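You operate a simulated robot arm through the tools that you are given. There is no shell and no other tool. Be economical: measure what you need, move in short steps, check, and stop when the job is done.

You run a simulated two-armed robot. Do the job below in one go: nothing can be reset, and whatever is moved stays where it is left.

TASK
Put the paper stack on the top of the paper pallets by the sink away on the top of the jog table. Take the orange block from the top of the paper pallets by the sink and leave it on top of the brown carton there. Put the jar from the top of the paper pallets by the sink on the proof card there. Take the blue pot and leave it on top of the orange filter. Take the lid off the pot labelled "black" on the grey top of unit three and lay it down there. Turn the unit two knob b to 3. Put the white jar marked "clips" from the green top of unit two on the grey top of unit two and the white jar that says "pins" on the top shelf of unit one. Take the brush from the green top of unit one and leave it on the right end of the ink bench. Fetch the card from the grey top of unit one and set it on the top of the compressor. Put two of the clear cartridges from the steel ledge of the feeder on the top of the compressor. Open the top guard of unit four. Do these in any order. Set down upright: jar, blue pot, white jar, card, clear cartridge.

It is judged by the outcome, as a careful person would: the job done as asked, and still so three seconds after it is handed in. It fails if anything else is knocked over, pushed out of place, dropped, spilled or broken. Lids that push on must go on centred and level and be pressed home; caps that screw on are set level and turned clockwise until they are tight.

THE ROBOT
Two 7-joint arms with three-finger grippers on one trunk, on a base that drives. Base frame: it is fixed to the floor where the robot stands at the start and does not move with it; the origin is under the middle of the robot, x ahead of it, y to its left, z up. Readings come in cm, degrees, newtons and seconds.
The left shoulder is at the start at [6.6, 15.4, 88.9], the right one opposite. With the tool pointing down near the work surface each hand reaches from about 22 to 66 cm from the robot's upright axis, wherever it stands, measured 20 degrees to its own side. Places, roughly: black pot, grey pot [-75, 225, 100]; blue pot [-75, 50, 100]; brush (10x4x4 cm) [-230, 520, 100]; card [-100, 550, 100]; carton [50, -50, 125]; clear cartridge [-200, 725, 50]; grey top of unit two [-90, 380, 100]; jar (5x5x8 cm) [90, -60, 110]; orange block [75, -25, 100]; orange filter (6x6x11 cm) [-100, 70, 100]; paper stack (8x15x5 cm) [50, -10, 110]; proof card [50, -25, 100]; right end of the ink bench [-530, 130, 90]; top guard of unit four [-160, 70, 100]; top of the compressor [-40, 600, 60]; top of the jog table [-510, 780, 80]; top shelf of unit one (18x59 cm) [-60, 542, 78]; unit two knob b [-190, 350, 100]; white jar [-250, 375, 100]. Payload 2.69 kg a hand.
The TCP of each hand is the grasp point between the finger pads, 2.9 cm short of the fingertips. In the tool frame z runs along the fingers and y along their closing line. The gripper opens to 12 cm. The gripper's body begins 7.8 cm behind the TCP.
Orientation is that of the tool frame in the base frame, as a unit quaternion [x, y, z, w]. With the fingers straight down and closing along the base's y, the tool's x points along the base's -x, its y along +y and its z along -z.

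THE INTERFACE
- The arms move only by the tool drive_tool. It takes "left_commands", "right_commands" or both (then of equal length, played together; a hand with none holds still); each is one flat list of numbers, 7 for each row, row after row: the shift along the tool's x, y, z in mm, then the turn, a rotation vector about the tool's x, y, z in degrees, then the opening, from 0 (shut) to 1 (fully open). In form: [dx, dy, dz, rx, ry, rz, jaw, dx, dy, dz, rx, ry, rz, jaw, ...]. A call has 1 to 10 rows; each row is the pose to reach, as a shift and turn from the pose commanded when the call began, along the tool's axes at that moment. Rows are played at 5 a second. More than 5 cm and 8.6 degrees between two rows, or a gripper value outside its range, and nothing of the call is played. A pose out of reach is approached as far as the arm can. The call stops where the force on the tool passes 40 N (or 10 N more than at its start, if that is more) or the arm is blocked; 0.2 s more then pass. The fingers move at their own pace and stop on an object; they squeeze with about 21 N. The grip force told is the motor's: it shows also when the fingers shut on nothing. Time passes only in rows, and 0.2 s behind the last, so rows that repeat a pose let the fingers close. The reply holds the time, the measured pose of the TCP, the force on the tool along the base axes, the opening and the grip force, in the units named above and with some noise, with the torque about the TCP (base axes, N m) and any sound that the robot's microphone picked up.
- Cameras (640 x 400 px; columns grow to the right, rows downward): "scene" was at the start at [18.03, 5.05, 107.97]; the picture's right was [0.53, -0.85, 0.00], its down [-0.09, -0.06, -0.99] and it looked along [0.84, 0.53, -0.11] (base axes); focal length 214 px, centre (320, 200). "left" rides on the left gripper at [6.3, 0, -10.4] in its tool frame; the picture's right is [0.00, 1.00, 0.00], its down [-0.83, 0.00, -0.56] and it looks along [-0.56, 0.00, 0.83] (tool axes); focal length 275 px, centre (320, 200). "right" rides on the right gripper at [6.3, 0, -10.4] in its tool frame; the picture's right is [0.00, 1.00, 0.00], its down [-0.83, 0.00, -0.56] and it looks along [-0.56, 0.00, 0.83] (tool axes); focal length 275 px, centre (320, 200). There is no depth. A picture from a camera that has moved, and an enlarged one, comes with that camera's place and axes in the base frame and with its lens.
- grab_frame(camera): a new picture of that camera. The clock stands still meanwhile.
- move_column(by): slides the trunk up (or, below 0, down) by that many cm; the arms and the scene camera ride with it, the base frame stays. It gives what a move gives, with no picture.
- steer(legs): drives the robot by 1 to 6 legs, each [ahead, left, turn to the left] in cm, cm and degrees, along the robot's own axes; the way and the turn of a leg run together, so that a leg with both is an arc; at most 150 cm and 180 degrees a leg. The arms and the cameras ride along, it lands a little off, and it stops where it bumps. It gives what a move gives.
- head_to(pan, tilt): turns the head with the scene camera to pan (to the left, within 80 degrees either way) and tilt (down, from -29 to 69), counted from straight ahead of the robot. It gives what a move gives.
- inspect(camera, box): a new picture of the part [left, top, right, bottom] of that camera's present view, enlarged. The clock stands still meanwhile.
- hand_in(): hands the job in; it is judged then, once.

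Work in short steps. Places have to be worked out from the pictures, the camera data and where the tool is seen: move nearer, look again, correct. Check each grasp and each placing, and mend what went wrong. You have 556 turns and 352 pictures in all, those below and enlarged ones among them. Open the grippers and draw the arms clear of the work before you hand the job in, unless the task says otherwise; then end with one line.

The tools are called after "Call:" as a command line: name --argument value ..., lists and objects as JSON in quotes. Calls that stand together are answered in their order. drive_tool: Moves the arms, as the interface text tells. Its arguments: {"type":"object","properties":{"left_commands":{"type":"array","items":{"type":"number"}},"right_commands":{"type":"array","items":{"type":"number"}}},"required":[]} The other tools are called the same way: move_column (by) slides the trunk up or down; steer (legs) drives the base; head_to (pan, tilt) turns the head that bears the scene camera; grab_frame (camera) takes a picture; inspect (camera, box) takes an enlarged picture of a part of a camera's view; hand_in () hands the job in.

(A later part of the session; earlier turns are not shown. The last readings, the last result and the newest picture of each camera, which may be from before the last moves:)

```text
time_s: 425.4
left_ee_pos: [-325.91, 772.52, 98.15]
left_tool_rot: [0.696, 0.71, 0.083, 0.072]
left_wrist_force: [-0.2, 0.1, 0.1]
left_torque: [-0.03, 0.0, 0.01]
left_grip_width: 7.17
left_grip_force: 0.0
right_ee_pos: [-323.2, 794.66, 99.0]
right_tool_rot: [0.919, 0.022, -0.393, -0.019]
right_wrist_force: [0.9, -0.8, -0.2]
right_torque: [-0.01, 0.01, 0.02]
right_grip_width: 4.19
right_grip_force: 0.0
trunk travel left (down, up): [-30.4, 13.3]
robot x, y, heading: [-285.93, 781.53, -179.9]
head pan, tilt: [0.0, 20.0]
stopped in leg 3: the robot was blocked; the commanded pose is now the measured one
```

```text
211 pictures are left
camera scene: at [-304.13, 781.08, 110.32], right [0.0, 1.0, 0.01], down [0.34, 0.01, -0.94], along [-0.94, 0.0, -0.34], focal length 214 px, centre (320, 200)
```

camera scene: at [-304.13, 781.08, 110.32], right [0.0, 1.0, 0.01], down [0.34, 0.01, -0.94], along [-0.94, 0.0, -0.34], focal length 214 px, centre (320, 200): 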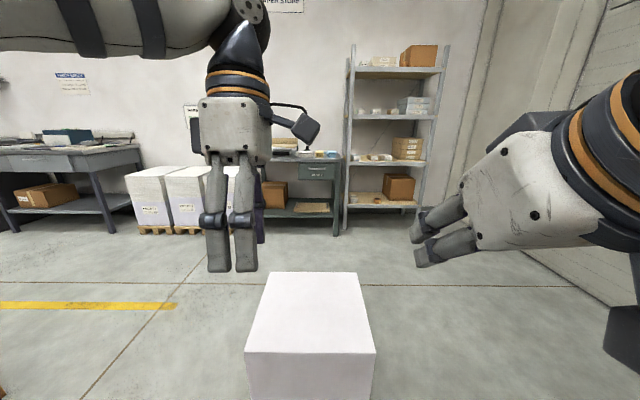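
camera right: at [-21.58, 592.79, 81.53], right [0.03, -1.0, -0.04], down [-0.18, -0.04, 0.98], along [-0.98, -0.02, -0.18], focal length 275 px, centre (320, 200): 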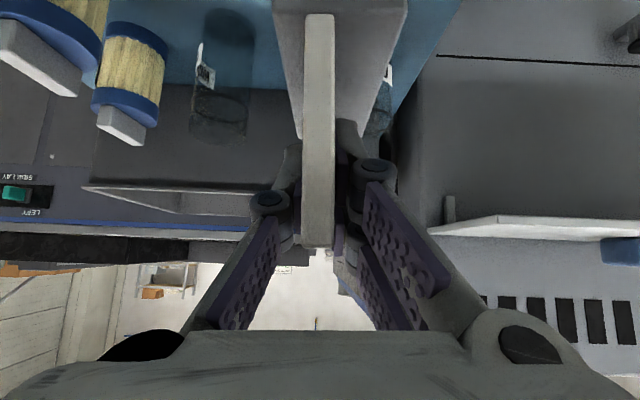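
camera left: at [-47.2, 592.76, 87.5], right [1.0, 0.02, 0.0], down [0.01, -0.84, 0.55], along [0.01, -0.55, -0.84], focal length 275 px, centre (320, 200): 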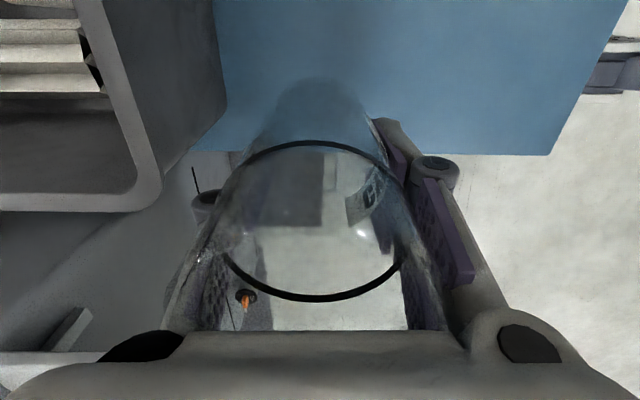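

Blocked right at the start of moving left. Look to the left and down.

Call:
head_to --pan 78 --tilt 40

Call:
grab_frame --camera "scene"

Call:
head_to --pan -78 --tilt 30

Call:
grab_frame --camera "scene"

```text
time_s: 427.0
left_ee_pos: [-325.92, 772.49, 98.04]
left_tool_rot: [0.695, 0.71, 0.083, 0.071]
left_wrist_force: [-0.6, -0.4, -0.4]
left_torque: [0.03, 0.01, 0.02]
left_grip_width: 7.18
left_grip_force: 0.0
right_ee_pos: [-323.19, 794.7, 98.97]
right_tool_rot: [0.919, 0.021, -0.392, -0.018]
right_wrist_force: [0.7, 0.0, 0.2]
right_torque: [0.0, 0.0, -0.02]
right_grip_width: 4.18
right_grip_force: 0.1
trunk travel left (down, up): [-30.4, 13.3]
robot x, y, heading: [-286.01, 782.15, -179.6]
head pan, tilt: [78.0, 40.0]
```

```text
210 pictures are left
camera scene: at [-296.6, 772.75, 107.04], right [-0.98, 0.21, 0.01], down [0.13, 0.64, -0.76], along [-0.16, -0.74, -0.65], focal length 214 px, centre (320, 200)
```

scene: 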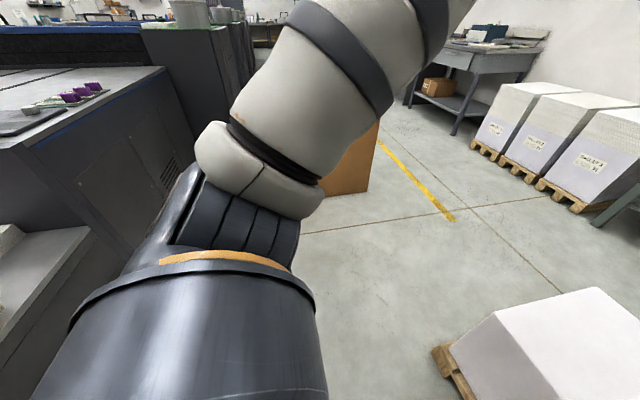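

```text
time_s: 429.4
left_ee_pos: [-325.94, 772.51, 98.09]
left_tool_rot: [0.695, 0.711, 0.083, 0.072]
left_wrist_force: [-0.8, 0.2, 0.1]
left_torque: [0.02, 0.02, -0.02]
left_grip_width: 7.2
left_grip_force: 0.1
right_ee_pos: [-323.23, 794.65, 98.85]
right_tool_rot: [0.92, 0.021, -0.392, -0.019]
right_wrist_force: [0.2, 0.0, 0.6]
right_torque: [-0.01, -0.01, 0.01]
right_grip_width: 4.2
right_grip_force: 0.0
trunk travel left (down, up): [-30.4, 13.3]
robot x, y, heading: [-285.77, 781.91, -179.8]
head pan, tilt: [-78.0, 30.0]
```

```text
209 pictures are left
camera scene: at [-296.76, 789.88, 108.75], right [0.98, 0.21, 0.0], down [0.1, -0.48, -0.87], along [-0.18, 0.85, -0.49], focal length 214 px, centre (320, 200)
```

scene: 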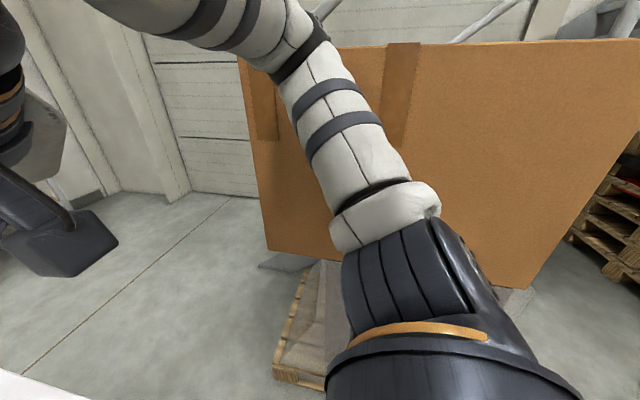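

Nothing obviously in the way; try 12 cm further ahead, then left again.

Call:
steer --legs '[[12, 0, 0]]'

Call:
steer --legs '[[0, 40, 0]]'

```text
time_s: 430.1
left_ee_pos: [-327.07, 772.5, 98.02]
left_tool_rot: [0.695, 0.71, 0.082, 0.075]
left_wrist_force: [-0.4, -0.4, -0.4]
left_torque: [0.01, -0.02, -0.04]
left_grip_width: 7.2
left_grip_force: 0.1
right_ee_pos: [-324.42, 794.58, 98.94]
right_tool_rot: [0.92, 0.023, -0.391, -0.017]
right_wrist_force: [0.6, -0.5, 0.4]
right_torque: [-0.01, -0.02, 0.01]
right_grip_width: 4.19
right_grip_force: 0.0
trunk travel left (down, up): [-30.4, 13.3]
robot x, y, heading: [-286.91, 781.6, -179.8]
head pan, tilt: [-78.0, 30.0]
stopped in leg 1: the robot was blocked; the commanded pose is now the measured one
```

```text
time_s: 433.7
left_ee_pos: [-327.28, 733.7, 98.0]
left_tool_rot: [0.695, 0.711, 0.081, 0.077]
left_wrist_force: [0.3, 0.2, 0.1]
left_torque: [-0.02, -0.02, 0.01]
left_grip_width: 7.16
left_grip_force: 0.1
right_ee_pos: [-324.51, 755.89, 98.59]
right_tool_rot: [0.921, 0.019, -0.39, -0.013]
right_wrist_force: [-0.2, -0.5, -0.7]
right_torque: [-0.03, -0.01, 0.01]
right_grip_width: 4.19
right_grip_force: 0.0
trunk travel left (down, up): [-30.4, 13.3]
robot x, y, heading: [-287.27, 742.33, -179.9]
head pan, tilt: [-78.0, 30.0]
```

It moved now. Check carton and white stack.

Call:
head_to --pan -60 --tilt 25

Call:
grab_frame --camera "scene"

```text
time_s: 434.5
left_ee_pos: [-326.98, 733.78, 97.98]
left_tool_rot: [0.695, 0.711, 0.082, 0.077]
left_wrist_force: [0.1, 0.1, 0.3]
left_torque: [-0.01, 0.02, 0.04]
left_grip_width: 7.19
left_grip_force: 0.0
right_ee_pos: [-324.52, 755.89, 98.59]
right_tool_rot: [0.92, 0.019, -0.391, -0.013]
right_wrist_force: [-0.6, -0.1, 0.1]
right_torque: [0.04, 0.03, 0.02]
right_grip_width: 4.18
right_grip_force: 0.1
trunk travel left (down, up): [-30.4, 13.3]
robot x, y, heading: [-286.45, 742.66, -180.1]
head pan, tilt: [-60.0, 25.0]
```

```text
208 pictures are left
camera scene: at [-300.73, 750.39, 109.41], right [0.87, 0.5, 0.0], down [0.21, -0.37, -0.91], along [-0.45, 0.78, -0.42], focal length 214 px, centre (320, 200)
```

scene: 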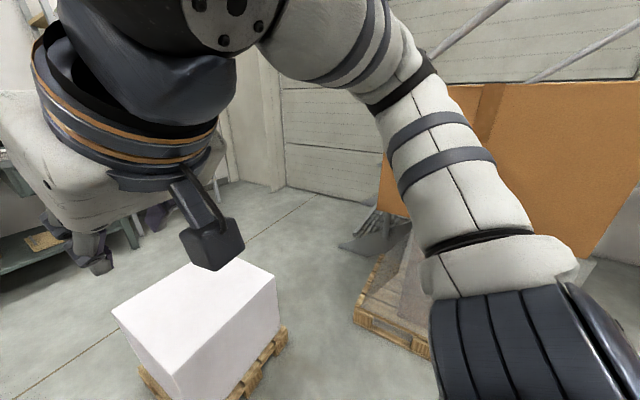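

The carton still sits on its stack. Continue: left 40, ahead to x≈-435, face -y.

Call:
steer --legs '[[0, 40, 0], [148, 0, 0], [0, 0, 90]]'

Call:
head_to --pan 0 --tilt 20

Call:
grab_frame --camera "scene"

Call:
head_to --pan 30 --tilt 20

Call:
grab_frame --camera "scene"

```text
time_s: 448.9
left_ee_pos: [-425.21, 661.85, 98.02]
left_tool_rot: [-0.011, 0.994, 0.112, -0.003]
left_wrist_force: [0.2, -1.2, -0.9]
left_torque: [0.01, 0.03, 0.0]
left_grip_width: 7.2
left_grip_force: 0.1
right_ee_pos: [-447.44, 664.4, 98.71]
right_tool_rot: [0.637, 0.664, -0.285, 0.267]
right_wrist_force: [-0.3, 0.1, -0.2]
right_torque: [0.01, -0.03, -0.04]
right_grip_width: 4.21
right_grip_force: 0.0
trunk travel left (down, up): [-30.4, 13.3]
robot x, y, heading: [-433.73, 702.42, -90.0]
head pan, tilt: [-60.0, 25.0]
```

```text
time_s: 450.2
left_ee_pos: [-425.21, 661.8, 98.07]
left_tool_rot: [-0.011, 0.994, 0.112, -0.003]
left_wrist_force: [-0.2, -0.1, 0.1]
left_torque: [-0.01, 0.01, 0.0]
left_grip_width: 7.22
left_grip_force: 0.0
right_ee_pos: [-447.56, 664.34, 98.67]
right_tool_rot: [0.638, 0.664, -0.285, 0.267]
right_wrist_force: [-0.1, 0.7, -0.1]
right_torque: [0.01, 0.0, 0.01]
right_grip_width: 4.2
right_grip_force: 0.0
trunk travel left (down, up): [-30.4, 13.3]
robot x, y, heading: [-434.07, 702.28, -89.6]
head pan, tilt: [0.0, 20.0]
```

```text
207 pictures are left
camera scene: at [-433.91, 683.75, 110.22], right [-1.0, 0.0, 0.0], down [0.0, 0.34, -0.94], along [0.0, -0.94, -0.34], focal length 214 px, centre (320, 200)
```

scene: 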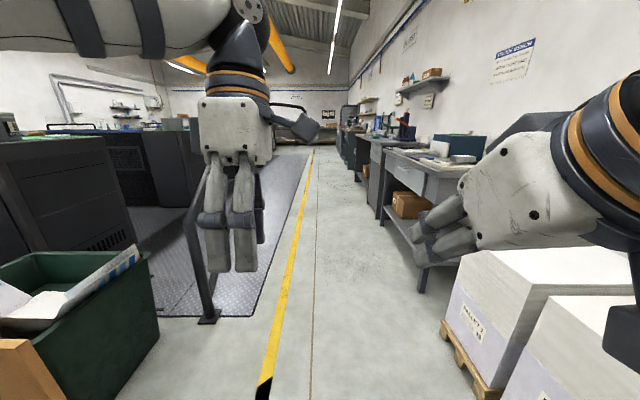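

```text
time_s: 451.2
left_ee_pos: [-425.39, 661.7, 98.02]
left_tool_rot: [-0.012, 0.994, 0.112, -0.003]
left_wrist_force: [-0.9, 0.3, -0.1]
left_torque: [0.01, 0.01, 0.01]
left_grip_width: 7.19
left_grip_force: 0.1
right_ee_pos: [-447.49, 664.38, 98.66]
right_tool_rot: [0.637, 0.665, -0.284, 0.267]
right_wrist_force: [0.0, 0.6, 0.3]
right_torque: [0.0, 0.0, -0.01]
right_grip_width: 4.2
right_grip_force: 0.1
trunk travel left (down, up): [-30.4, 13.3]
robot x, y, heading: [-433.78, 701.9, -90.0]
head pan, tilt: [30.0, 20.0]
```

```text
206 pictures are left
camera scene: at [-429.26, 685.0, 110.22], right [-0.87, -0.5, 0.0], down [-0.17, 0.3, -0.94], along [0.47, -0.81, -0.34], focal length 214 px, centre (320, 200)
```

scene: 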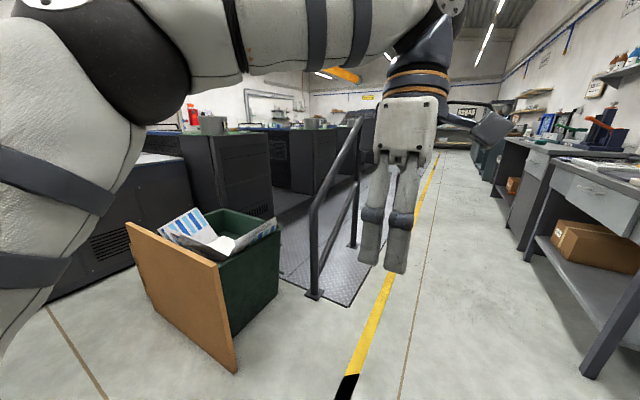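

A handrail stands at x≈-367, y 517–588 beside the walkway. I drive down the aisle to y≈440 and face east (+x).

Call:
steer --legs '[[140, -8, 0], [112, 0, 0], [0, 0, 90]]'

Call:
head_to --pan 0 --tilt 20

Call:
grab_frame --camera "scene"

Call:
head_to --pan 45 --tilt 20

Call:
grab_frame --camera "scene"

```text
time_s: 467.3
left_ee_pos: [-401.73, 457.5, 98.03]
left_tool_rot: [0.704, -0.701, -0.078, 0.081]
left_wrist_force: [1.0, 0.6, 0.2]
left_torque: [0.03, 0.01, 0.01]
left_grip_width: 7.2
left_grip_force: 0.1
right_ee_pos: [-404.61, 435.34, 98.71]
right_tool_rot: [-0.012, 0.921, -0.015, 0.39]
right_wrist_force: [-0.2, 0.3, 0.7]
right_torque: [0.01, 0.02, 0.03]
right_grip_width: 4.21
right_grip_force: 0.0
trunk travel left (down, up): [-30.4, 13.3]
robot x, y, heading: [-442.04, 450.33, -0.9]
head pan, tilt: [30.0, 20.0]
```

```text
time_s: 468.3
left_ee_pos: [-401.55, 457.49, 97.94]
left_tool_rot: [0.704, -0.701, -0.078, 0.081]
left_wrist_force: [0.2, -0.2, 0.8]
left_torque: [-0.01, 0.01, -0.01]
left_grip_width: 7.21
left_grip_force: 0.1
right_ee_pos: [-404.49, 435.38, 98.63]
right_tool_rot: [-0.011, 0.921, -0.016, 0.389]
right_wrist_force: [0.4, -0.7, -0.1]
right_torque: [0.01, 0.01, 0.02]
right_grip_width: 4.2
right_grip_force: 0.0
trunk travel left (down, up): [-30.4, 13.3]
robot x, y, heading: [-442.2, 449.81, -0.9]
head pan, tilt: [0.0, 20.0]
```

```text
205 pictures are left
camera scene: at [-423.68, 449.59, 110.22], right [-0.01, -1.0, 0.0], down [-0.34, 0.0, -0.94], along [0.94, -0.01, -0.34], focal length 214 px, centre (320, 200)
```

scene: 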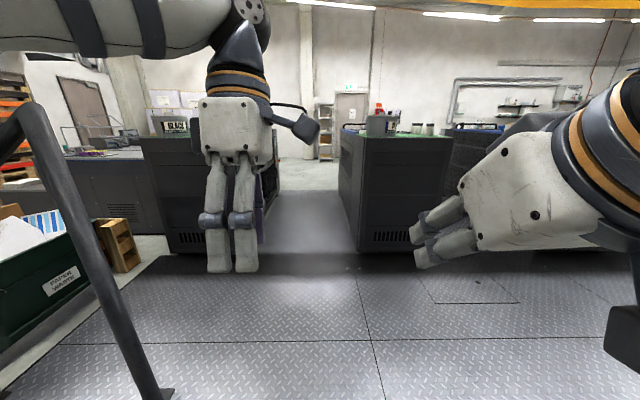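

```text
time_s: 469.4
left_ee_pos: [-401.7, 457.61, 98.01]
left_tool_rot: [0.704, -0.701, -0.078, 0.082]
left_wrist_force: [0.0, 0.6, 0.7]
left_torque: [0.0, 0.01, -0.02]
left_grip_width: 7.16
left_grip_force: 0.0
right_ee_pos: [-404.62, 435.39, 98.81]
right_tool_rot: [-0.011, 0.921, -0.016, 0.389]
right_wrist_force: [0.5, -0.1, -0.3]
right_torque: [-0.01, 0.01, 0.0]
right_grip_width: 4.2
right_grip_force: 0.1
trunk travel left (down, up): [-30.4, 13.3]
robot x, y, heading: [-442.02, 449.64, -1.0]
head pan, tilt: [45.0, 20.0]
```

```text
204 pictures are left
camera scene: at [-426.3, 456.2, 110.22], right [0.7, -0.72, 0.0], down [-0.25, -0.24, -0.94], along [0.67, 0.65, -0.34], focal length 214 px, centre (320, 200)
```

scene: 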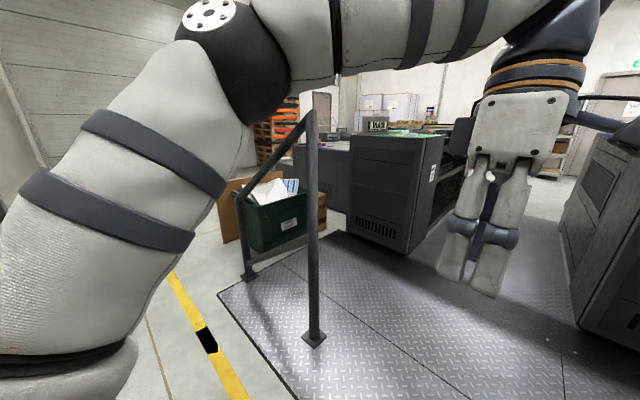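

The passage between units one and two (y≈417–515) seems open. I raise the trunk and drive in front of unit one's west side.

Call:
move_column --by 13

Call:
steer --legs '[[125, 0, 0.9], [0, 68, 0]]'

Call:
head_to --pan 0 --tilt 30

Call:
grab_frame --camera "scene"

```text
time_s: 471.0
left_ee_pos: [-401.47, 457.44, 110.89]
left_tool_rot: [0.703, -0.702, -0.079, 0.081]
left_wrist_force: [0.7, -0.5, 0.0]
left_torque: [0.03, 0.01, 0.01]
left_grip_width: 7.19
left_grip_force: 0.1
right_ee_pos: [-404.47, 435.32, 111.55]
right_tool_rot: [-0.011, 0.921, -0.016, 0.389]
right_wrist_force: [1.4, 0.3, 0.2]
right_torque: [0.02, -0.01, 0.02]
right_grip_width: 4.22
right_grip_force: 0.1
trunk travel left (down, up): [-43.4, 0.3]
robot x, y, heading: [-441.98, 449.58, -1.0]
head pan, tilt: [45.0, 20.0]
```

```text
time_s: 482.5
left_ee_pos: [-277.13, 524.7, 110.99]
left_tool_rot: [0.708, -0.697, -0.076, 0.08]
left_wrist_force: [0.1, -0.2, 0.0]
left_torque: [-0.05, 0.02, 0.04]
left_grip_width: 7.21
left_grip_force: 0.1
right_ee_pos: [-279.86, 502.54, 111.62]
right_tool_rot: [-0.016, 0.921, -0.014, 0.39]
right_wrist_force: [0.1, -0.6, 0.3]
right_torque: [-0.03, -0.01, -0.01]
right_grip_width: 4.21
right_grip_force: 0.0
trunk travel left (down, up): [-43.4, 0.3]
robot x, y, heading: [-317.82, 516.49, -0.3]
head pan, tilt: [45.0, 20.0]
```

```text
time_s: 483.6
left_ee_pos: [-277.05, 524.66, 111.07]
left_tool_rot: [0.708, -0.697, -0.077, 0.081]
left_wrist_force: [0.2, 1.0, 0.6]
left_torque: [0.01, -0.03, 0.02]
left_grip_width: 7.22
left_grip_force: 0.0
right_ee_pos: [-279.81, 502.55, 111.59]
right_tool_rot: [-0.016, 0.92, -0.014, 0.39]
right_wrist_force: [-0.5, 0.1, 0.2]
right_torque: [0.03, 0.05, -0.03]
right_grip_width: 4.22
right_grip_force: 0.1
trunk travel left (down, up): [-43.4, 0.3]
robot x, y, heading: [-317.63, 516.3, -0.3]
head pan, tilt: [0.0, 30.0]
```

```text
203 pictures are left
camera scene: at [-307.95, 516.59, 123.32], right [0.0, -1.0, 0.0], down [-0.5, 0.0, -0.87], along [0.87, 0.0, -0.5], focal length 214 px, centre (320, 200)
```

scene: 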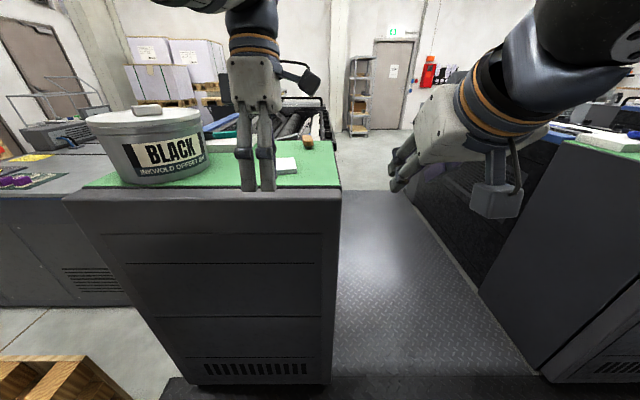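

Call:
inspect --camera "scene" --box '[190, 90, 370, 210]'

```text
3.33 times, centred on (280, 150) of scene
camera zoom: at [-307.95, 516.59, 123.32], right [0.0, -1.0, 0.0], down [-0.5, 0.0, -0.87], along [0.87, 0.0, -0.5], focal length 715 px, centre (453, 367)
```

zoom: 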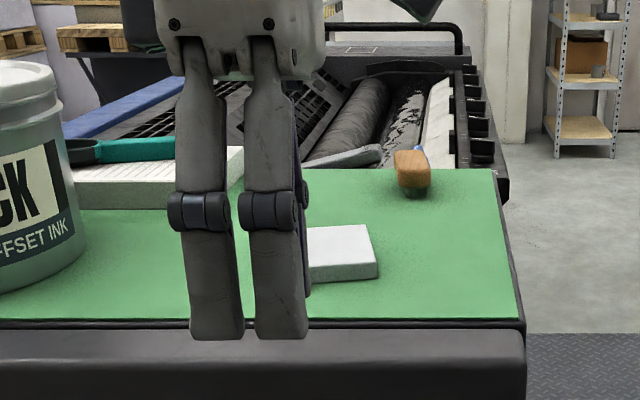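

The brush lies near the far edge at about (-217,521), on z≈97. Retract the left hand, and bring the robot so the right hand lines up with y≈521.

Call:
drive_tool --left_commands '[0, 50, 0, 0, 0, 0, 0.6, 0, 100, 0, 0, 0, 0, 0.6, 0, 150, 0, 0, 0, 0, 0.6]'

Call:
steer --legs '[[10, 18.5, 0.3], [21, 0, 0]]'

Call:
grab_frame --camera "right"

Call:
grab_frame --camera "scene"

```text
time_s: 484.4
left_ee_pos: [-291.92, 524.56, 114.41]
left_tool_rot: [0.708, -0.697, -0.077, 0.08]
left_wrist_force: [0.3, -0.2, -0.1]
left_torque: [0.03, 0.0, 0.0]
left_grip_width: 7.23
left_grip_force: 0.0
right_ee_pos: [-279.96, 502.62, 111.74]
right_tool_rot: [-0.016, 0.92, -0.015, 0.39]
right_wrist_force: [-0.8, 0.2, -0.4]
right_torque: [0.03, -0.01, 0.01]
right_grip_width: 4.18
right_grip_force: 0.3
trunk travel left (down, up): [-43.4, 0.3]
robot x, y, heading: [-317.52, 516.01, -0.3]
head pan, tilt: [0.0, 30.0]
```

```text
time_s: 487.6
left_ee_pos: [-264.95, 543.07, 114.33]
left_tool_rot: [0.709, -0.696, -0.078, 0.081]
left_wrist_force: [-0.3, 0.5, 0.9]
left_torque: [0.0, -0.06, 0.02]
left_grip_width: 7.19
left_grip_force: 0.1
right_ee_pos: [-252.91, 520.94, 111.59]
right_tool_rot: [-0.016, 0.92, -0.015, 0.391]
right_wrist_force: [-0.4, -0.3, 0.2]
right_torque: [0.0, 0.0, -0.02]
right_grip_width: 4.22
right_grip_force: 0.0
trunk travel left (down, up): [-43.4, 0.3]
robot x, y, heading: [-290.69, 534.93, 0.2]
head pan, tilt: [0.0, 30.0]
stopped in leg 2: the robot was blocked; the commanded pose is now the measured one
```

```text
201 pictures are left
camera right: at [-264.87, 520.76, 114.36], right [-0.02, 1.0, -0.04], down [0.18, 0.05, 0.98], along [0.98, 0.01, -0.18], focal length 275 px, centre (320, 200)
```

right: 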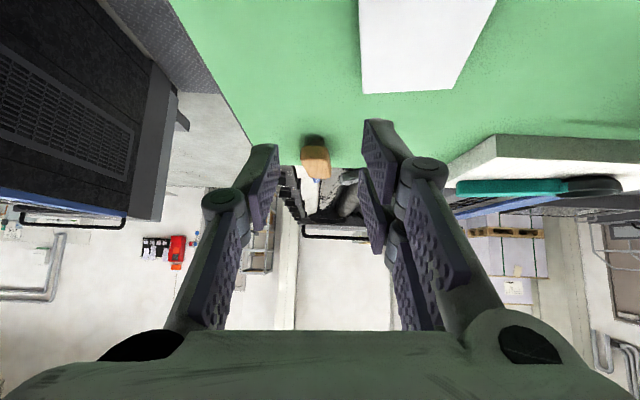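

```text
200 pictures are left
camera scene: at [-281.12, 534.99, 123.33], right [0.0, -1.0, 0.0], down [-0.5, 0.0, -0.87], along [0.87, 0.0, -0.5], focal length 214 px, centre (320, 200)
```

scene: 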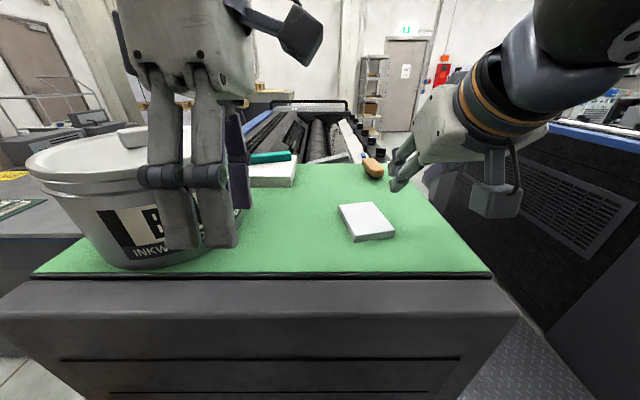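

Brush near end at x≈-224.6, y≈520. Lower the trunk 9 cm to gain forward reach.

Call:
move_column --by -9

Call:
drive_tool --right_commands '[-33, 0, 35, 0, 0, 0, 0.55, -66, 0, 69, 0, 0, 0, 0.55, -99, -2, 104, 0, 0, 0, 0.55, -122, -4, 128, 0, 0, 0, 0.55]'

Call:
grab_frame --camera "right"

```text
time_s: 488.5
left_ee_pos: [-264.23, 543.16, 107.24]
left_tool_rot: [0.709, -0.695, -0.086, 0.09]
left_wrist_force: [-0.2, 0.0, 0.1]
left_torque: [0.01, 0.03, -0.01]
left_grip_width: 7.18
left_grip_force: 0.2
right_ee_pos: [-252.15, 521.05, 105.07]
right_tool_rot: [-0.015, 0.921, -0.01, 0.389]
right_wrist_force: [-4.8, 0.8, 15.7]
right_torque: [0.46, 0.16, 0.19]
right_grip_width: 4.47
right_grip_force: 0.8
trunk travel left (down, up): [-37.2, 6.6]
robot x, y, heading: [-290.72, 534.98, -0.2]
head pan, tilt: [0.0, 30.0]
stopped: the force on the tool passed its limit at 50 N (the readings are from after the stop); the commanded pose is now the measured one
```

```text
time_s: 489.5
left_ee_pos: [-264.21, 543.02, 107.37]
left_tool_rot: [0.709, -0.695, -0.085, 0.09]
left_wrist_force: [0.4, -0.1, 0.5]
left_torque: [0.03, 0.02, -0.01]
left_grip_width: 7.17
left_grip_force: 0.1
right_ee_pos: [-234.53, 520.94, 104.94]
right_tool_rot: [-0.015, 0.921, -0.011, 0.388]
right_wrist_force: [0.5, -1.2, 0.0]
right_torque: [0.0, 0.01, 0.03]
right_grip_width: 6.62
right_grip_force: 0.0
trunk travel left (down, up): [-37.2, 6.6]
robot x, y, heading: [-290.56, 534.65, 0.0]
head pan, tilt: [0.0, 30.0]
```

```text
199 pictures are left
camera right: at [-246.4, 520.66, 107.64], right [-0.02, 1.0, -0.03], down [0.18, 0.04, 0.98], along [0.98, 0.02, -0.18], focal length 275 px, centre (320, 200)
```

right: 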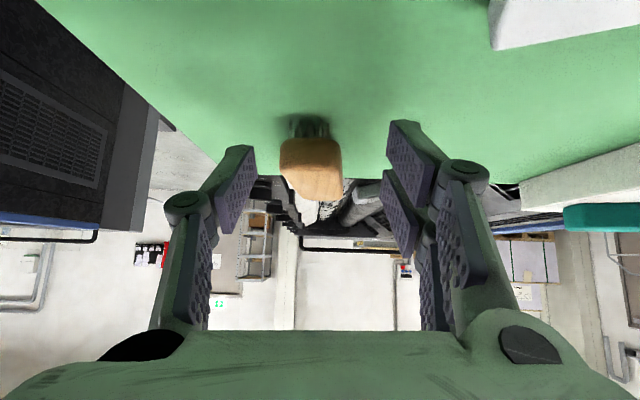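

Green top is at z≈100; brush wood at x -228..-218, y≈520.5. Advance to it and grip.

Call:
drive_tool --right_commands '[-24, -1, 30, 0, 0, 0, 0.55, -48, -3, 60, 0, 0, 0, 0.55, -67, -4, 88, 0, 0, 0, 0.55]'

Call:
grab_frame --camera "right"

```text
time_s: 490.3
left_ee_pos: [-264.08, 542.92, 107.37]
left_tool_rot: [0.709, -0.694, -0.085, 0.089]
left_wrist_force: [0.4, -0.6, 0.8]
left_torque: [0.0, 0.01, 0.02]
left_grip_width: 7.19
left_grip_force: 0.1
right_ee_pos: [-223.39, 520.61, 103.53]
right_tool_rot: [-0.015, 0.921, -0.01, 0.389]
right_wrist_force: [0.7, 0.2, 0.2]
right_torque: [0.02, -0.02, 0.02]
right_grip_width: 6.63
right_grip_force: 0.0
trunk travel left (down, up): [-37.2, 6.6]
robot x, y, heading: [-290.57, 534.74, -0.2]
head pan, tilt: [0.0, 30.0]
```

```text
198 pictures are left
camera right: at [-235.43, 520.47, 106.27], right [-0.02, 1.0, -0.03], down [0.18, 0.04, 0.98], along [0.98, 0.02, -0.18], focal length 275 px, centre (320, 200)
```

right: 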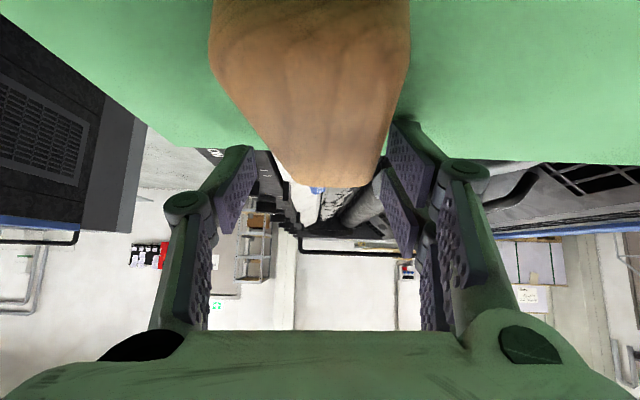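

Brush between the pads. Close and lift.

Call:
drive_tool --right_commands '[0, 0, 0, 0, 0, 0, 0.35, 0, 0, 0, 0, 0, 0, 0.2, 0, 0, 0, 0, 0, 0, 0.1, 0, 0, 0, 0, 0, 0, 0.1]'

Call:
drive_tool --right_commands '[-4, 0, -3, 0, 0, 0, 0, -14, 0, -14, 0, 0, 0, 0, -29, 0, -28, 0, 0, 0, 0]'

Call:
grab_frame --camera "right"

```text
time_s: 491.3
left_ee_pos: [-264.19, 543.11, 107.31]
left_tool_rot: [0.708, -0.695, -0.085, 0.089]
left_wrist_force: [0.4, 0.6, 0.5]
left_torque: [0.01, -0.02, 0.0]
left_grip_width: 7.21
left_grip_force: 0.1
right_ee_pos: [-223.59, 520.67, 103.74]
right_tool_rot: [-0.015, 0.921, -0.01, 0.389]
right_wrist_force: [2.9, 2.6, 6.7]
right_torque: [0.17, 0.1, -0.06]
right_grip_width: 3.43
right_grip_force: 20.9
trunk travel left (down, up): [-37.2, 6.6]
robot x, y, heading: [-290.69, 534.78, -0.2]
head pan, tilt: [0.0, 30.0]
```

```text
time_s: 492.1
left_ee_pos: [-264.19, 543.1, 107.47]
left_tool_rot: [0.709, -0.694, -0.085, 0.09]
left_wrist_force: [-0.4, 0.8, 0.1]
left_torque: [-0.01, -0.01, 0.0]
left_grip_width: 7.19
left_grip_force: 0.1
right_ee_pos: [-223.45, 520.97, 107.5]
right_tool_rot: [-0.015, 0.921, -0.011, 0.388]
right_wrist_force: [-0.6, 0.0, -0.4]
right_torque: [-0.02, 0.0, 0.0]
right_grip_width: 3.4
right_grip_force: 21.2
trunk travel left (down, up): [-37.2, 6.6]
robot x, y, heading: [-290.81, 534.57, -0.1]
head pan, tilt: [0.0, 30.0]
```

```text
197 pictures are left
camera right: at [-235.45, 520.64, 110.3], right [-0.02, 1.0, -0.03], down [0.18, 0.04, 0.98], along [0.98, 0.02, -0.18], focal length 275 px, centre (320, 200)
```

right: 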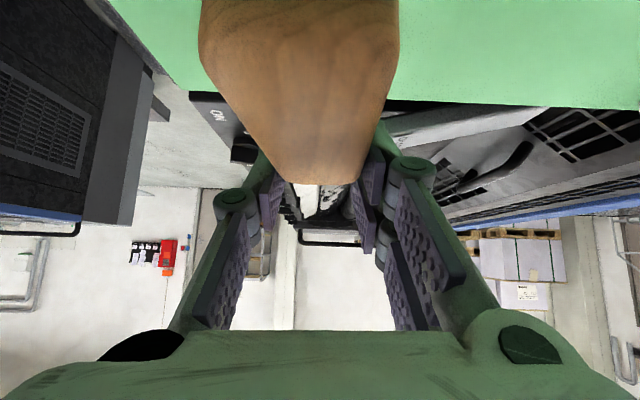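

Brush held. Back off and drive to the west aisle, then south toward the ink bench.

Call:
drive_tool --right_commands '[33, 0, -35, 0, 0, 0, 0, 66, 0, -70, 0, 0, 0, 0, 99, 0, -105, 0, 0, 0, 0, 132, 0, -140, 0, 0, 0, 0]'

Call:
steer --legs '[[-24, 0, 0], [0, -68, 0], [-120, 0, 0], [0, 0, -90], [130, 0, 0], [130, 0, 0]]'

Call:
head_to --pan -30 --tilt 20

Call:
grab_frame --camera "scene"

```text
time_s: 493.1
left_ee_pos: [-264.29, 542.93, 107.33]
left_tool_rot: [0.709, -0.695, -0.085, 0.089]
left_wrist_force: [-0.9, 0.0, 0.1]
left_torque: [-0.03, -0.02, 0.03]
left_grip_width: 7.18
left_grip_force: 0.2
right_ee_pos: [-242.69, 520.56, 108.06]
right_tool_rot: [-0.014, 0.921, -0.01, 0.39]
right_wrist_force: [0.3, -0.1, -1.0]
right_torque: [-0.01, -0.03, 0.01]
right_grip_width: 3.42
right_grip_force: 21.5
trunk travel left (down, up): [-37.2, 6.6]
robot x, y, heading: [-290.39, 534.68, -0.1]
head pan, tilt: [0.0, 30.0]
```

```text
time_s: 522.0
left_ee_pos: [-431.24, 179.14, 107.42]
left_tool_rot: [-0.002, 0.992, 0.124, -0.002]
left_wrist_force: [-0.5, 0.0, 0.3]
left_torque: [0.03, 0.0, -0.02]
left_grip_width: 7.19
left_grip_force: 0.0
right_ee_pos: [-453.94, 158.0, 107.82]
right_tool_rot: [0.646, 0.658, -0.283, 0.265]
right_wrist_force: [-0.8, -0.5, -0.1]
right_torque: [-0.02, -0.02, -0.03]
right_grip_width: 3.37
right_grip_force: 21.3
trunk travel left (down, up): [-37.2, 6.6]
robot x, y, heading: [-438.49, 205.43, -91.0]
head pan, tilt: [0.0, 30.0]
```

```text
time_s: 523.0
left_ee_pos: [-431.2, 179.03, 107.34]
left_tool_rot: [-0.003, 0.992, 0.123, -0.002]
left_wrist_force: [-0.3, -0.9, 0.9]
left_torque: [-0.03, 0.02, -0.01]
left_grip_width: 7.21
left_grip_force: 0.1
right_ee_pos: [-453.99, 157.92, 107.8]
right_tool_rot: [0.646, 0.657, -0.284, 0.265]
right_wrist_force: [0.3, 0.9, 0.1]
right_torque: [-0.03, 0.01, -0.01]
right_grip_width: 3.37
right_grip_force: 21.3
trunk travel left (down, up): [-37.2, 6.6]
robot x, y, heading: [-439.1, 205.5, -90.8]
head pan, tilt: [-30.0, 20.0]
```

```text
196 pictures are left
camera scene: at [-443.96, 191.19, 117.73], right [-0.86, 0.51, 0.0], down [0.18, 0.29, -0.94], along [-0.48, -0.81, -0.34], focal length 214 px, centre (320, 200)
```

scene: 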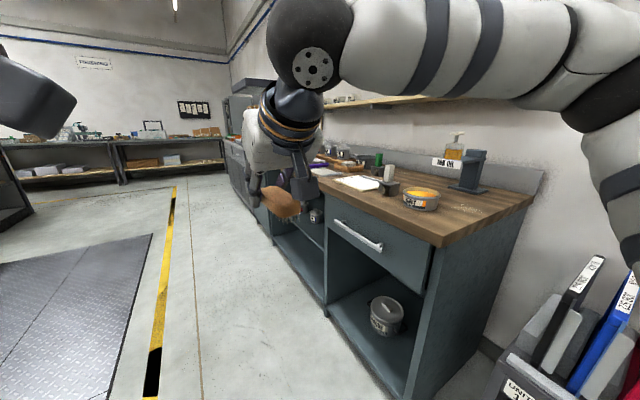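

The ink bench's right (north) end is at y≈167, front x≈-491. Move to y≈145 and turn to face it.

Call:
steer --legs '[[60, 0, 0.8], [0, 0, -90]]'

Call:
head_to --pan -10 --tilt 35

Call:
grab_frame --camera "scene"

```text
time_s: 530.2
left_ee_pos: [-465.75, 137.14, 107.4]
left_tool_rot: [0.691, 0.712, 0.09, 0.085]
left_wrist_force: [0.2, -0.1, 0.5]
left_torque: [-0.03, -0.01, 0.0]
left_grip_width: 7.23
left_grip_force: 0.0
right_ee_pos: [-487.62, 159.21, 107.79]
right_tool_rot: [0.921, 0.021, -0.389, -0.008]
right_wrist_force: [-0.1, -0.4, -0.2]
right_torque: [0.0, -0.02, 0.01]
right_grip_width: 3.35
right_grip_force: 21.3
trunk travel left (down, up): [-37.2, 6.6]
robot x, y, heading: [-439.28, 145.49, -179.5]
head pan, tilt: [-30.0, 20.0]
```

```text
time_s: 531.0
left_ee_pos: [-465.73, 137.0, 107.27]
left_tool_rot: [0.69, 0.713, 0.09, 0.085]
left_wrist_force: [0.3, 0.5, -0.7]
left_torque: [0.0, -0.01, 0.01]
left_grip_width: 7.18
left_grip_force: 0.1
right_ee_pos: [-487.53, 159.22, 107.9]
right_tool_rot: [0.921, 0.021, -0.389, -0.008]
right_wrist_force: [0.4, 0.0, -0.6]
right_torque: [0.0, 0.0, 0.01]
right_grip_width: 3.37
right_grip_force: 21.3
trunk travel left (down, up): [-37.2, 6.6]
robot x, y, heading: [-439.87, 145.65, -179.5]
head pan, tilt: [-10.0, 35.0]
```

```text
195 pictures are left
camera scene: at [-454.91, 147.16, 115.35], right [0.17, 0.99, 0.0], down [0.57, -0.09, -0.82], along [-0.81, 0.14, -0.57], focal length 214 px, centre (320, 200)
```

scene: 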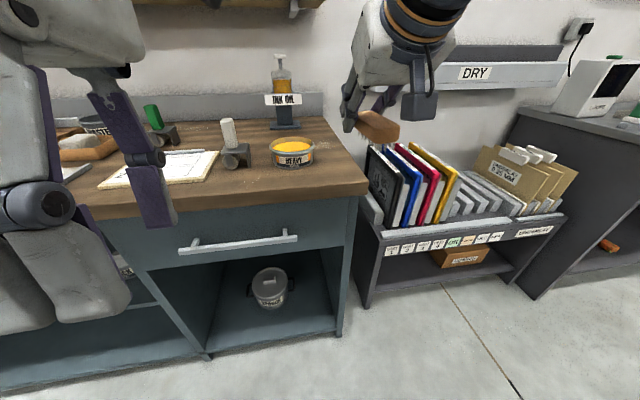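

Free corner right of the yellow tin. Drive ahead 16.5 so the brush is over (-504,160), then lower the trunk.

Call:
steer --legs '[[16.5, -1, -0.4]]'

Call:
move_column --by -9

Call:
grab_frame --camera "scene"

Call:
grab_frame --camera "right"

```text
time_s: 532.4
left_ee_pos: [-482.26, 138.23, 107.26]
left_tool_rot: [0.693, 0.71, 0.09, 0.087]
left_wrist_force: [-1.0, -0.3, 0.0]
left_torque: [0.0, -0.05, -0.03]
left_grip_width: 7.21
left_grip_force: 0.1
right_ee_pos: [-504.06, 160.47, 107.71]
right_tool_rot: [0.921, 0.017, -0.388, -0.01]
right_wrist_force: [-1.4, 0.1, -1.0]
right_torque: [0.01, -0.01, -0.01]
right_grip_width: 3.37
right_grip_force: 20.6
trunk travel left (down, up): [-37.2, 6.6]
robot x, y, heading: [-456.0, 147.09, -179.8]
head pan, tilt: [-10.0, 35.0]
```

```text
time_s: 533.7
left_ee_pos: [-482.49, 138.05, 98.3]
left_tool_rot: [0.694, 0.709, 0.091, 0.086]
left_wrist_force: [0.6, -0.6, 0.4]
left_torque: [0.0, 0.01, -0.01]
left_grip_width: 7.19
left_grip_force: 0.0
right_ee_pos: [-503.99, 160.49, 98.97]
right_tool_rot: [0.921, 0.017, -0.389, -0.009]
right_wrist_force: [-0.4, 0.4, -0.4]
right_torque: [-0.01, -0.01, 0.02]
right_grip_width: 3.38
right_grip_force: 21.2
trunk travel left (down, up): [-28.2, 15.6]
robot x, y, heading: [-455.92, 146.58, -180.1]
head pan, tilt: [-10.0, 35.0]
```

```text
194 pictures are left
camera scene: at [-474.53, 148.15, 105.55], right [0.17, 0.99, 0.0], down [0.56, -0.1, -0.82], along [-0.81, 0.14, -0.57], focal length 214 px, centre (320, 200)
```

scene: 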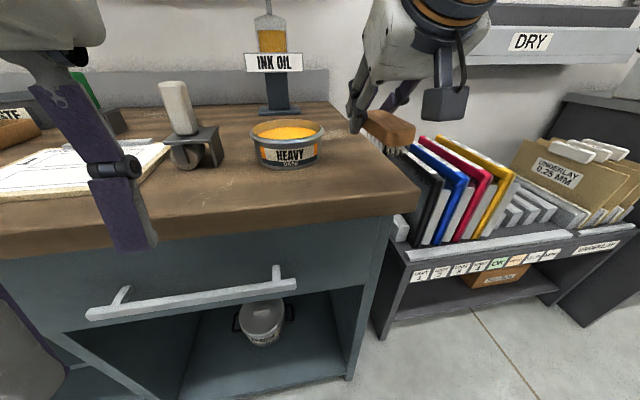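

```text
193 pictures are left
camera right: at [-492.11, 160.65, 101.61], right [0.03, -1.0, -0.03], down [-0.18, -0.04, 0.98], along [-0.98, -0.02, -0.18], focal length 275 px, centre (320, 200)
```

right: 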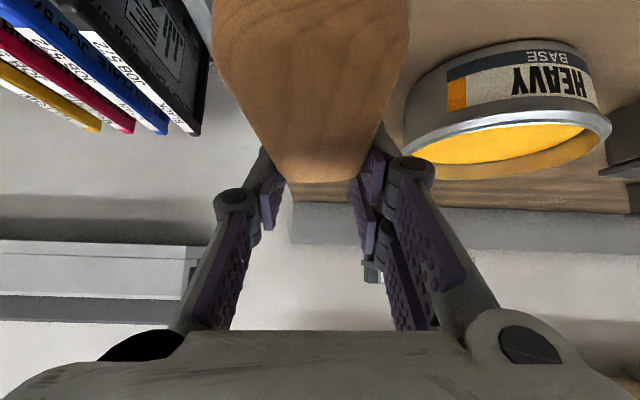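

Position fine (edge y≈166, tin right side y≈154). Lower step by step until contact.

Call:
drive_tool --right_commands '[14, 0, 14, 0, 0, 0, 0, 29, 0, 28, 0, 0, 0, 0, 39, 0, 38, 0, 0, 0, 0, 47, 0, 45, 0, 0, 0, 0, 54, 0, 52, 0, 0, 0, 0, 60, 0, 58, 0, 0, 0, 0]'

Call:
inspect --camera "scene" --box '[240, 80, 480, 230]'

```text
time_s: 534.7
left_ee_pos: [-482.38, 138.14, 98.37]
left_tool_rot: [0.694, 0.709, 0.091, 0.087]
left_wrist_force: [-0.8, -0.4, -0.3]
left_torque: [-0.01, -0.04, 0.0]
left_grip_width: 7.22
left_grip_force: 0.0
right_ee_pos: [-504.1, 160.7, 93.62]
right_tool_rot: [0.916, 0.016, -0.4, -0.005]
right_wrist_force: [4.6, 1.3, 13.9]
right_torque: [-0.2, -0.67, 0.2]
right_grip_width: 3.42
right_grip_force: 20.9
trunk travel left (down, up): [-28.2, 15.6]
robot x, y, heading: [-456.07, 146.38, -179.9]
head pan, tilt: [-10.0, 35.0]
stopped in row 4 (right hand): the force on the tool passed its limit at 48 N (the readings are from after the stop); the commanded pose is now the measured one
```

```text
2.67 times, centred on (360, 155) of scene
camera zoom: at [-474.44, 148.17, 105.56], right [0.17, 0.99, 0.0], down [0.56, -0.1, -0.82], along [-0.81, 0.14, -0.57], focal length 572 px, centre (213, 320)
```

zoom: 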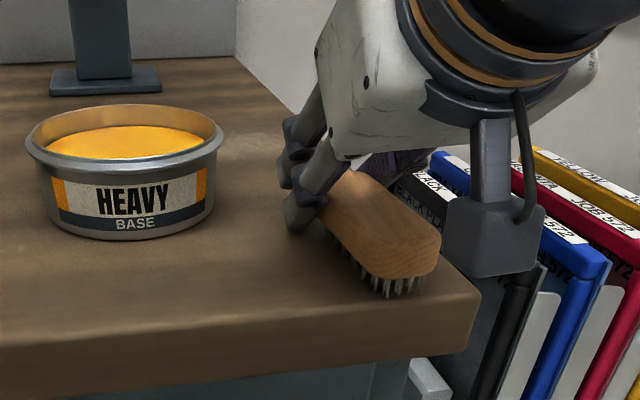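

Bristles on the bench near its right end. Release and withdraw.

Call:
drive_tool --right_commands '[0, 0, 0, 0, 0, 0, 0.3, 0, 0, 0, 0, 0, 0, 0.42, 0, 0, 0, 0, 0, 0, 0.42, 0, 0, -40, 0, 0, 0, 0.42, 0, 0, -80, 0, 0, 0, 0.42, 0, 0, -110, 0, 0, 0, 0.42]'

Call:
inspect --camera "scene" --box '[240, 80, 480, 230]'

```text
time_s: 536.1
left_ee_pos: [-482.45, 138.25, 98.29]
left_tool_rot: [0.694, 0.709, 0.091, 0.087]
left_wrist_force: [0.0, 0.0, -0.7]
left_torque: [-0.03, -0.01, -0.02]
left_grip_width: 7.23
left_grip_force: 0.1
right_ee_pos: [-495.97, 160.68, 100.89]
right_tool_rot: [0.917, 0.016, -0.398, -0.007]
right_wrist_force: [-0.1, 0.2, -0.1]
right_torque: [0.0, 0.0, -0.01]
right_grip_width: 5.03
right_grip_force: 0.1
trunk travel left (down, up): [-28.2, 15.6]
robot x, y, heading: [-456.05, 146.26, -180.1]
head pan, tilt: [-10.0, 35.0]
```

```text
2.67 times, centred on (360, 155) of scene
camera zoom: at [-474.52, 148.16, 105.55], right [0.17, 0.99, 0.0], down [0.56, -0.1, -0.82], along [-0.81, 0.14, -0.57], focal length 572 px, centre (213, 320)
```

zoom: 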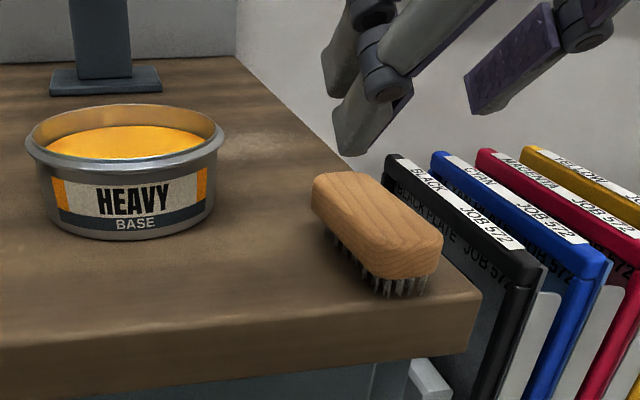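

The brush rests on the bench's right end. Now the white jars on unit two: back off, raise trunk, drive north and face east.

Call:
steer --legs '[[-22, 0, 0], [0, 0, 180], [0, 115, 0], [0, 115, 0]]'

Call:
move_column --by 12

Call:
head_to --pan 0 --tilt 20

Call:
grab_frame --camera "scene"

```text
time_s: 562.6
left_ee_pos: [-406.6, 385.91, 98.35]
left_tool_rot: [0.707, -0.696, -0.088, 0.092]
left_wrist_force: [-0.5, -0.5, 0.6]
left_torque: [0.01, 0.01, -0.03]
left_grip_width: 7.25
left_grip_force: 0.1
right_ee_pos: [-392.98, 363.25, 100.84]
right_tool_rot: [-0.015, 0.917, -0.007, 0.398]
right_wrist_force: [1.0, 0.2, -0.5]
right_torque: [0.01, 0.01, 0.02]
right_grip_width: 5.04
right_grip_force: 0.1
trunk travel left (down, up): [-28.2, 15.6]
robot x, y, heading: [-433.17, 377.73, -0.1]
head pan, tilt: [-10.0, 35.0]
```

```text
time_s: 564.1
left_ee_pos: [-406.59, 385.83, 110.25]
left_tool_rot: [0.708, -0.695, -0.087, 0.092]
left_wrist_force: [0.6, -0.2, -0.5]
left_torque: [0.04, 0.01, 0.0]
left_grip_width: 7.16
left_grip_force: 0.0
right_ee_pos: [-393.06, 363.33, 112.89]
right_tool_rot: [-0.014, 0.917, -0.007, 0.398]
right_wrist_force: [0.2, 0.5, 0.1]
right_torque: [0.0, 0.0, 0.01]
right_grip_width: 5.04
right_grip_force: 0.1
trunk travel left (down, up): [-40.2, 3.6]
robot x, y, heading: [-432.92, 377.88, -0.1]
head pan, tilt: [-10.0, 35.0]
```

```text
time_s: 564.8
left_ee_pos: [-406.65, 385.76, 110.25]
left_tool_rot: [0.707, -0.696, -0.086, 0.092]
left_wrist_force: [0.2, -0.3, -0.5]
left_torque: [0.0, 0.0, 0.03]
left_grip_width: 7.21
left_grip_force: 0.1
right_ee_pos: [-393.14, 363.39, 112.8]
right_tool_rot: [-0.014, 0.917, -0.007, 0.399]
right_wrist_force: [-0.1, -0.5, 0.1]
right_torque: [-0.01, 0.02, -0.02]
right_grip_width: 5.06
right_grip_force: 0.1
trunk travel left (down, up): [-40.2, 3.6]
robot x, y, heading: [-433.25, 377.48, -0.1]
head pan, tilt: [0.0, 20.0]
```

```text
190 pictures are left
camera scene: at [-419.51, 377.78, 121.37], right [0.0, -1.0, 0.0], down [-0.34, 0.0, -0.94], along [0.94, 0.0, -0.34], focal length 214 px, centre (320, 200)
```

scene: 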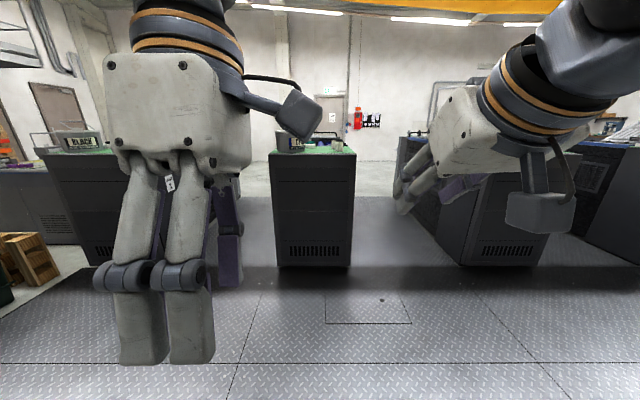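

Call:
steer --legs '[[105, 0, 0]]'

Call:
head_to --pan 0 --tilt 30

Call:
inspect --camera "scene" --box '[200, 60, 440, 210]'

```text
time_s: 570.2
left_ee_pos: [-302.03, 386.76, 110.26]
left_tool_rot: [0.712, -0.691, -0.086, 0.091]
left_wrist_force: [-0.2, -0.8, -0.2]
left_torque: [-0.03, 0.03, -0.04]
left_grip_width: 7.2
left_grip_force: 0.1
right_ee_pos: [-288.23, 364.36, 112.9]
right_tool_rot: [-0.02, 0.917, -0.004, 0.398]
right_wrist_force: [0.0, 0.0, 0.2]
right_torque: [0.01, 0.02, -0.01]
right_grip_width: 5.05
right_grip_force: 0.0
trunk travel left (down, up): [-40.2, 3.6]
robot x, y, heading: [-328.49, 378.49, 0.6]
head pan, tilt: [0.0, 20.0]
```

```text
time_s: 571.0
left_ee_pos: [-302.13, 386.75, 110.27]
left_tool_rot: [0.711, -0.691, -0.087, 0.092]
left_wrist_force: [0.3, -0.6, 0.1]
left_torque: [-0.01, 0.04, 0.0]
left_grip_width: 7.17
left_grip_force: 0.0
right_ee_pos: [-288.27, 364.44, 112.73]
right_tool_rot: [-0.02, 0.917, -0.004, 0.399]
right_wrist_force: [-0.8, 0.2, 1.0]
right_torque: [0.01, 0.0, 0.02]
right_grip_width: 5.03
right_grip_force: 0.1
trunk travel left (down, up): [-40.2, 3.6]
robot x, y, heading: [-328.42, 377.99, 0.6]
head pan, tilt: [0.0, 30.0]
```

```text
2.67 times, centred on (320, 135) of scene
camera zoom: at [-315.12, 378.52, 119.78], right [0.01, -1.0, 0.0], down [-0.5, -0.01, -0.87], along [0.87, 0.01, -0.5], focal length 572 px, centre (320, 373)
```

zoom: 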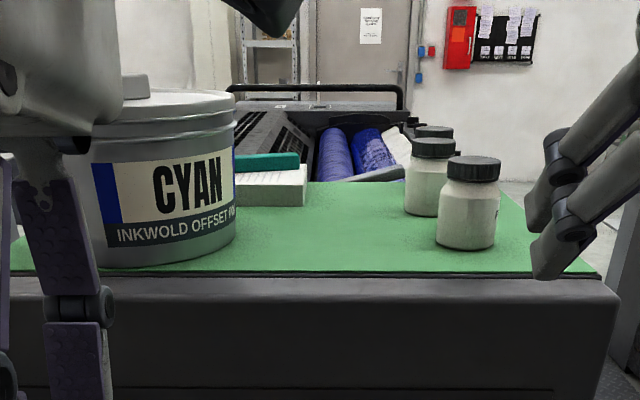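

Three white jars with dark caps at about (-251,363), (-236,365), (-224,363). Their labels face -y; I shift right to read them.

Call:
steer --legs '[[0, -50, -0.6]]'

Call:
head_to --pan 32 --tilt 18

Call:
inspect --camera "scene" --box '[220, 110, 420, 235]'

```text
time_s: 575.3
left_ee_pos: [-301.62, 336.06, 110.26]
left_tool_rot: [0.709, -0.694, -0.089, 0.091]
left_wrist_force: [0.8, -0.5, -0.1]
left_torque: [0.0, 0.01, -0.03]
left_grip_width: 7.19
left_grip_force: 0.1
right_ee_pos: [-288.13, 313.64, 113.04]
right_tool_rot: [-0.015, 0.917, -0.006, 0.398]
right_wrist_force: [0.0, -0.1, 0.6]
right_torque: [0.03, -0.01, -0.01]
right_grip_width: 5.02
right_grip_force: 0.1
trunk travel left (down, up): [-40.2, 3.6]
robot x, y, heading: [-328.22, 328.18, 0.3]
head pan, tilt: [0.0, 30.0]
```

```text
time_s: 576.3
left_ee_pos: [-301.68, 336.15, 110.27]
left_tool_rot: [0.709, -0.694, -0.087, 0.091]
left_wrist_force: [0.6, 0.2, 0.3]
left_torque: [0.03, -0.01, -0.01]
left_grip_width: 7.18
left_grip_force: 0.2
right_ee_pos: [-288.03, 313.64, 112.86]
right_tool_rot: [-0.014, 0.917, -0.008, 0.398]
right_wrist_force: [-0.2, -0.2, 0.7]
right_torque: [-0.04, -0.04, 0.0]
right_grip_width: 5.05
right_grip_force: 0.1
trunk travel left (down, up): [-40.2, 3.6]
robot x, y, heading: [-328.42, 327.71, -0.1]
head pan, tilt: [32.0, 18.0]
```

```text
3.20 times, centred on (320, 172) of scene
camera zoom: at [-315.92, 332.97, 121.7], right [0.53, -0.85, 0.0], down [-0.26, -0.16, -0.95], along [0.81, 0.5, -0.31], focal length 686 px, centre (320, 288)
```

zoom: 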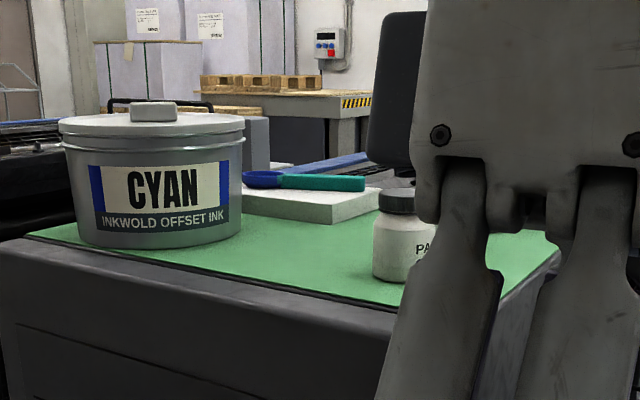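

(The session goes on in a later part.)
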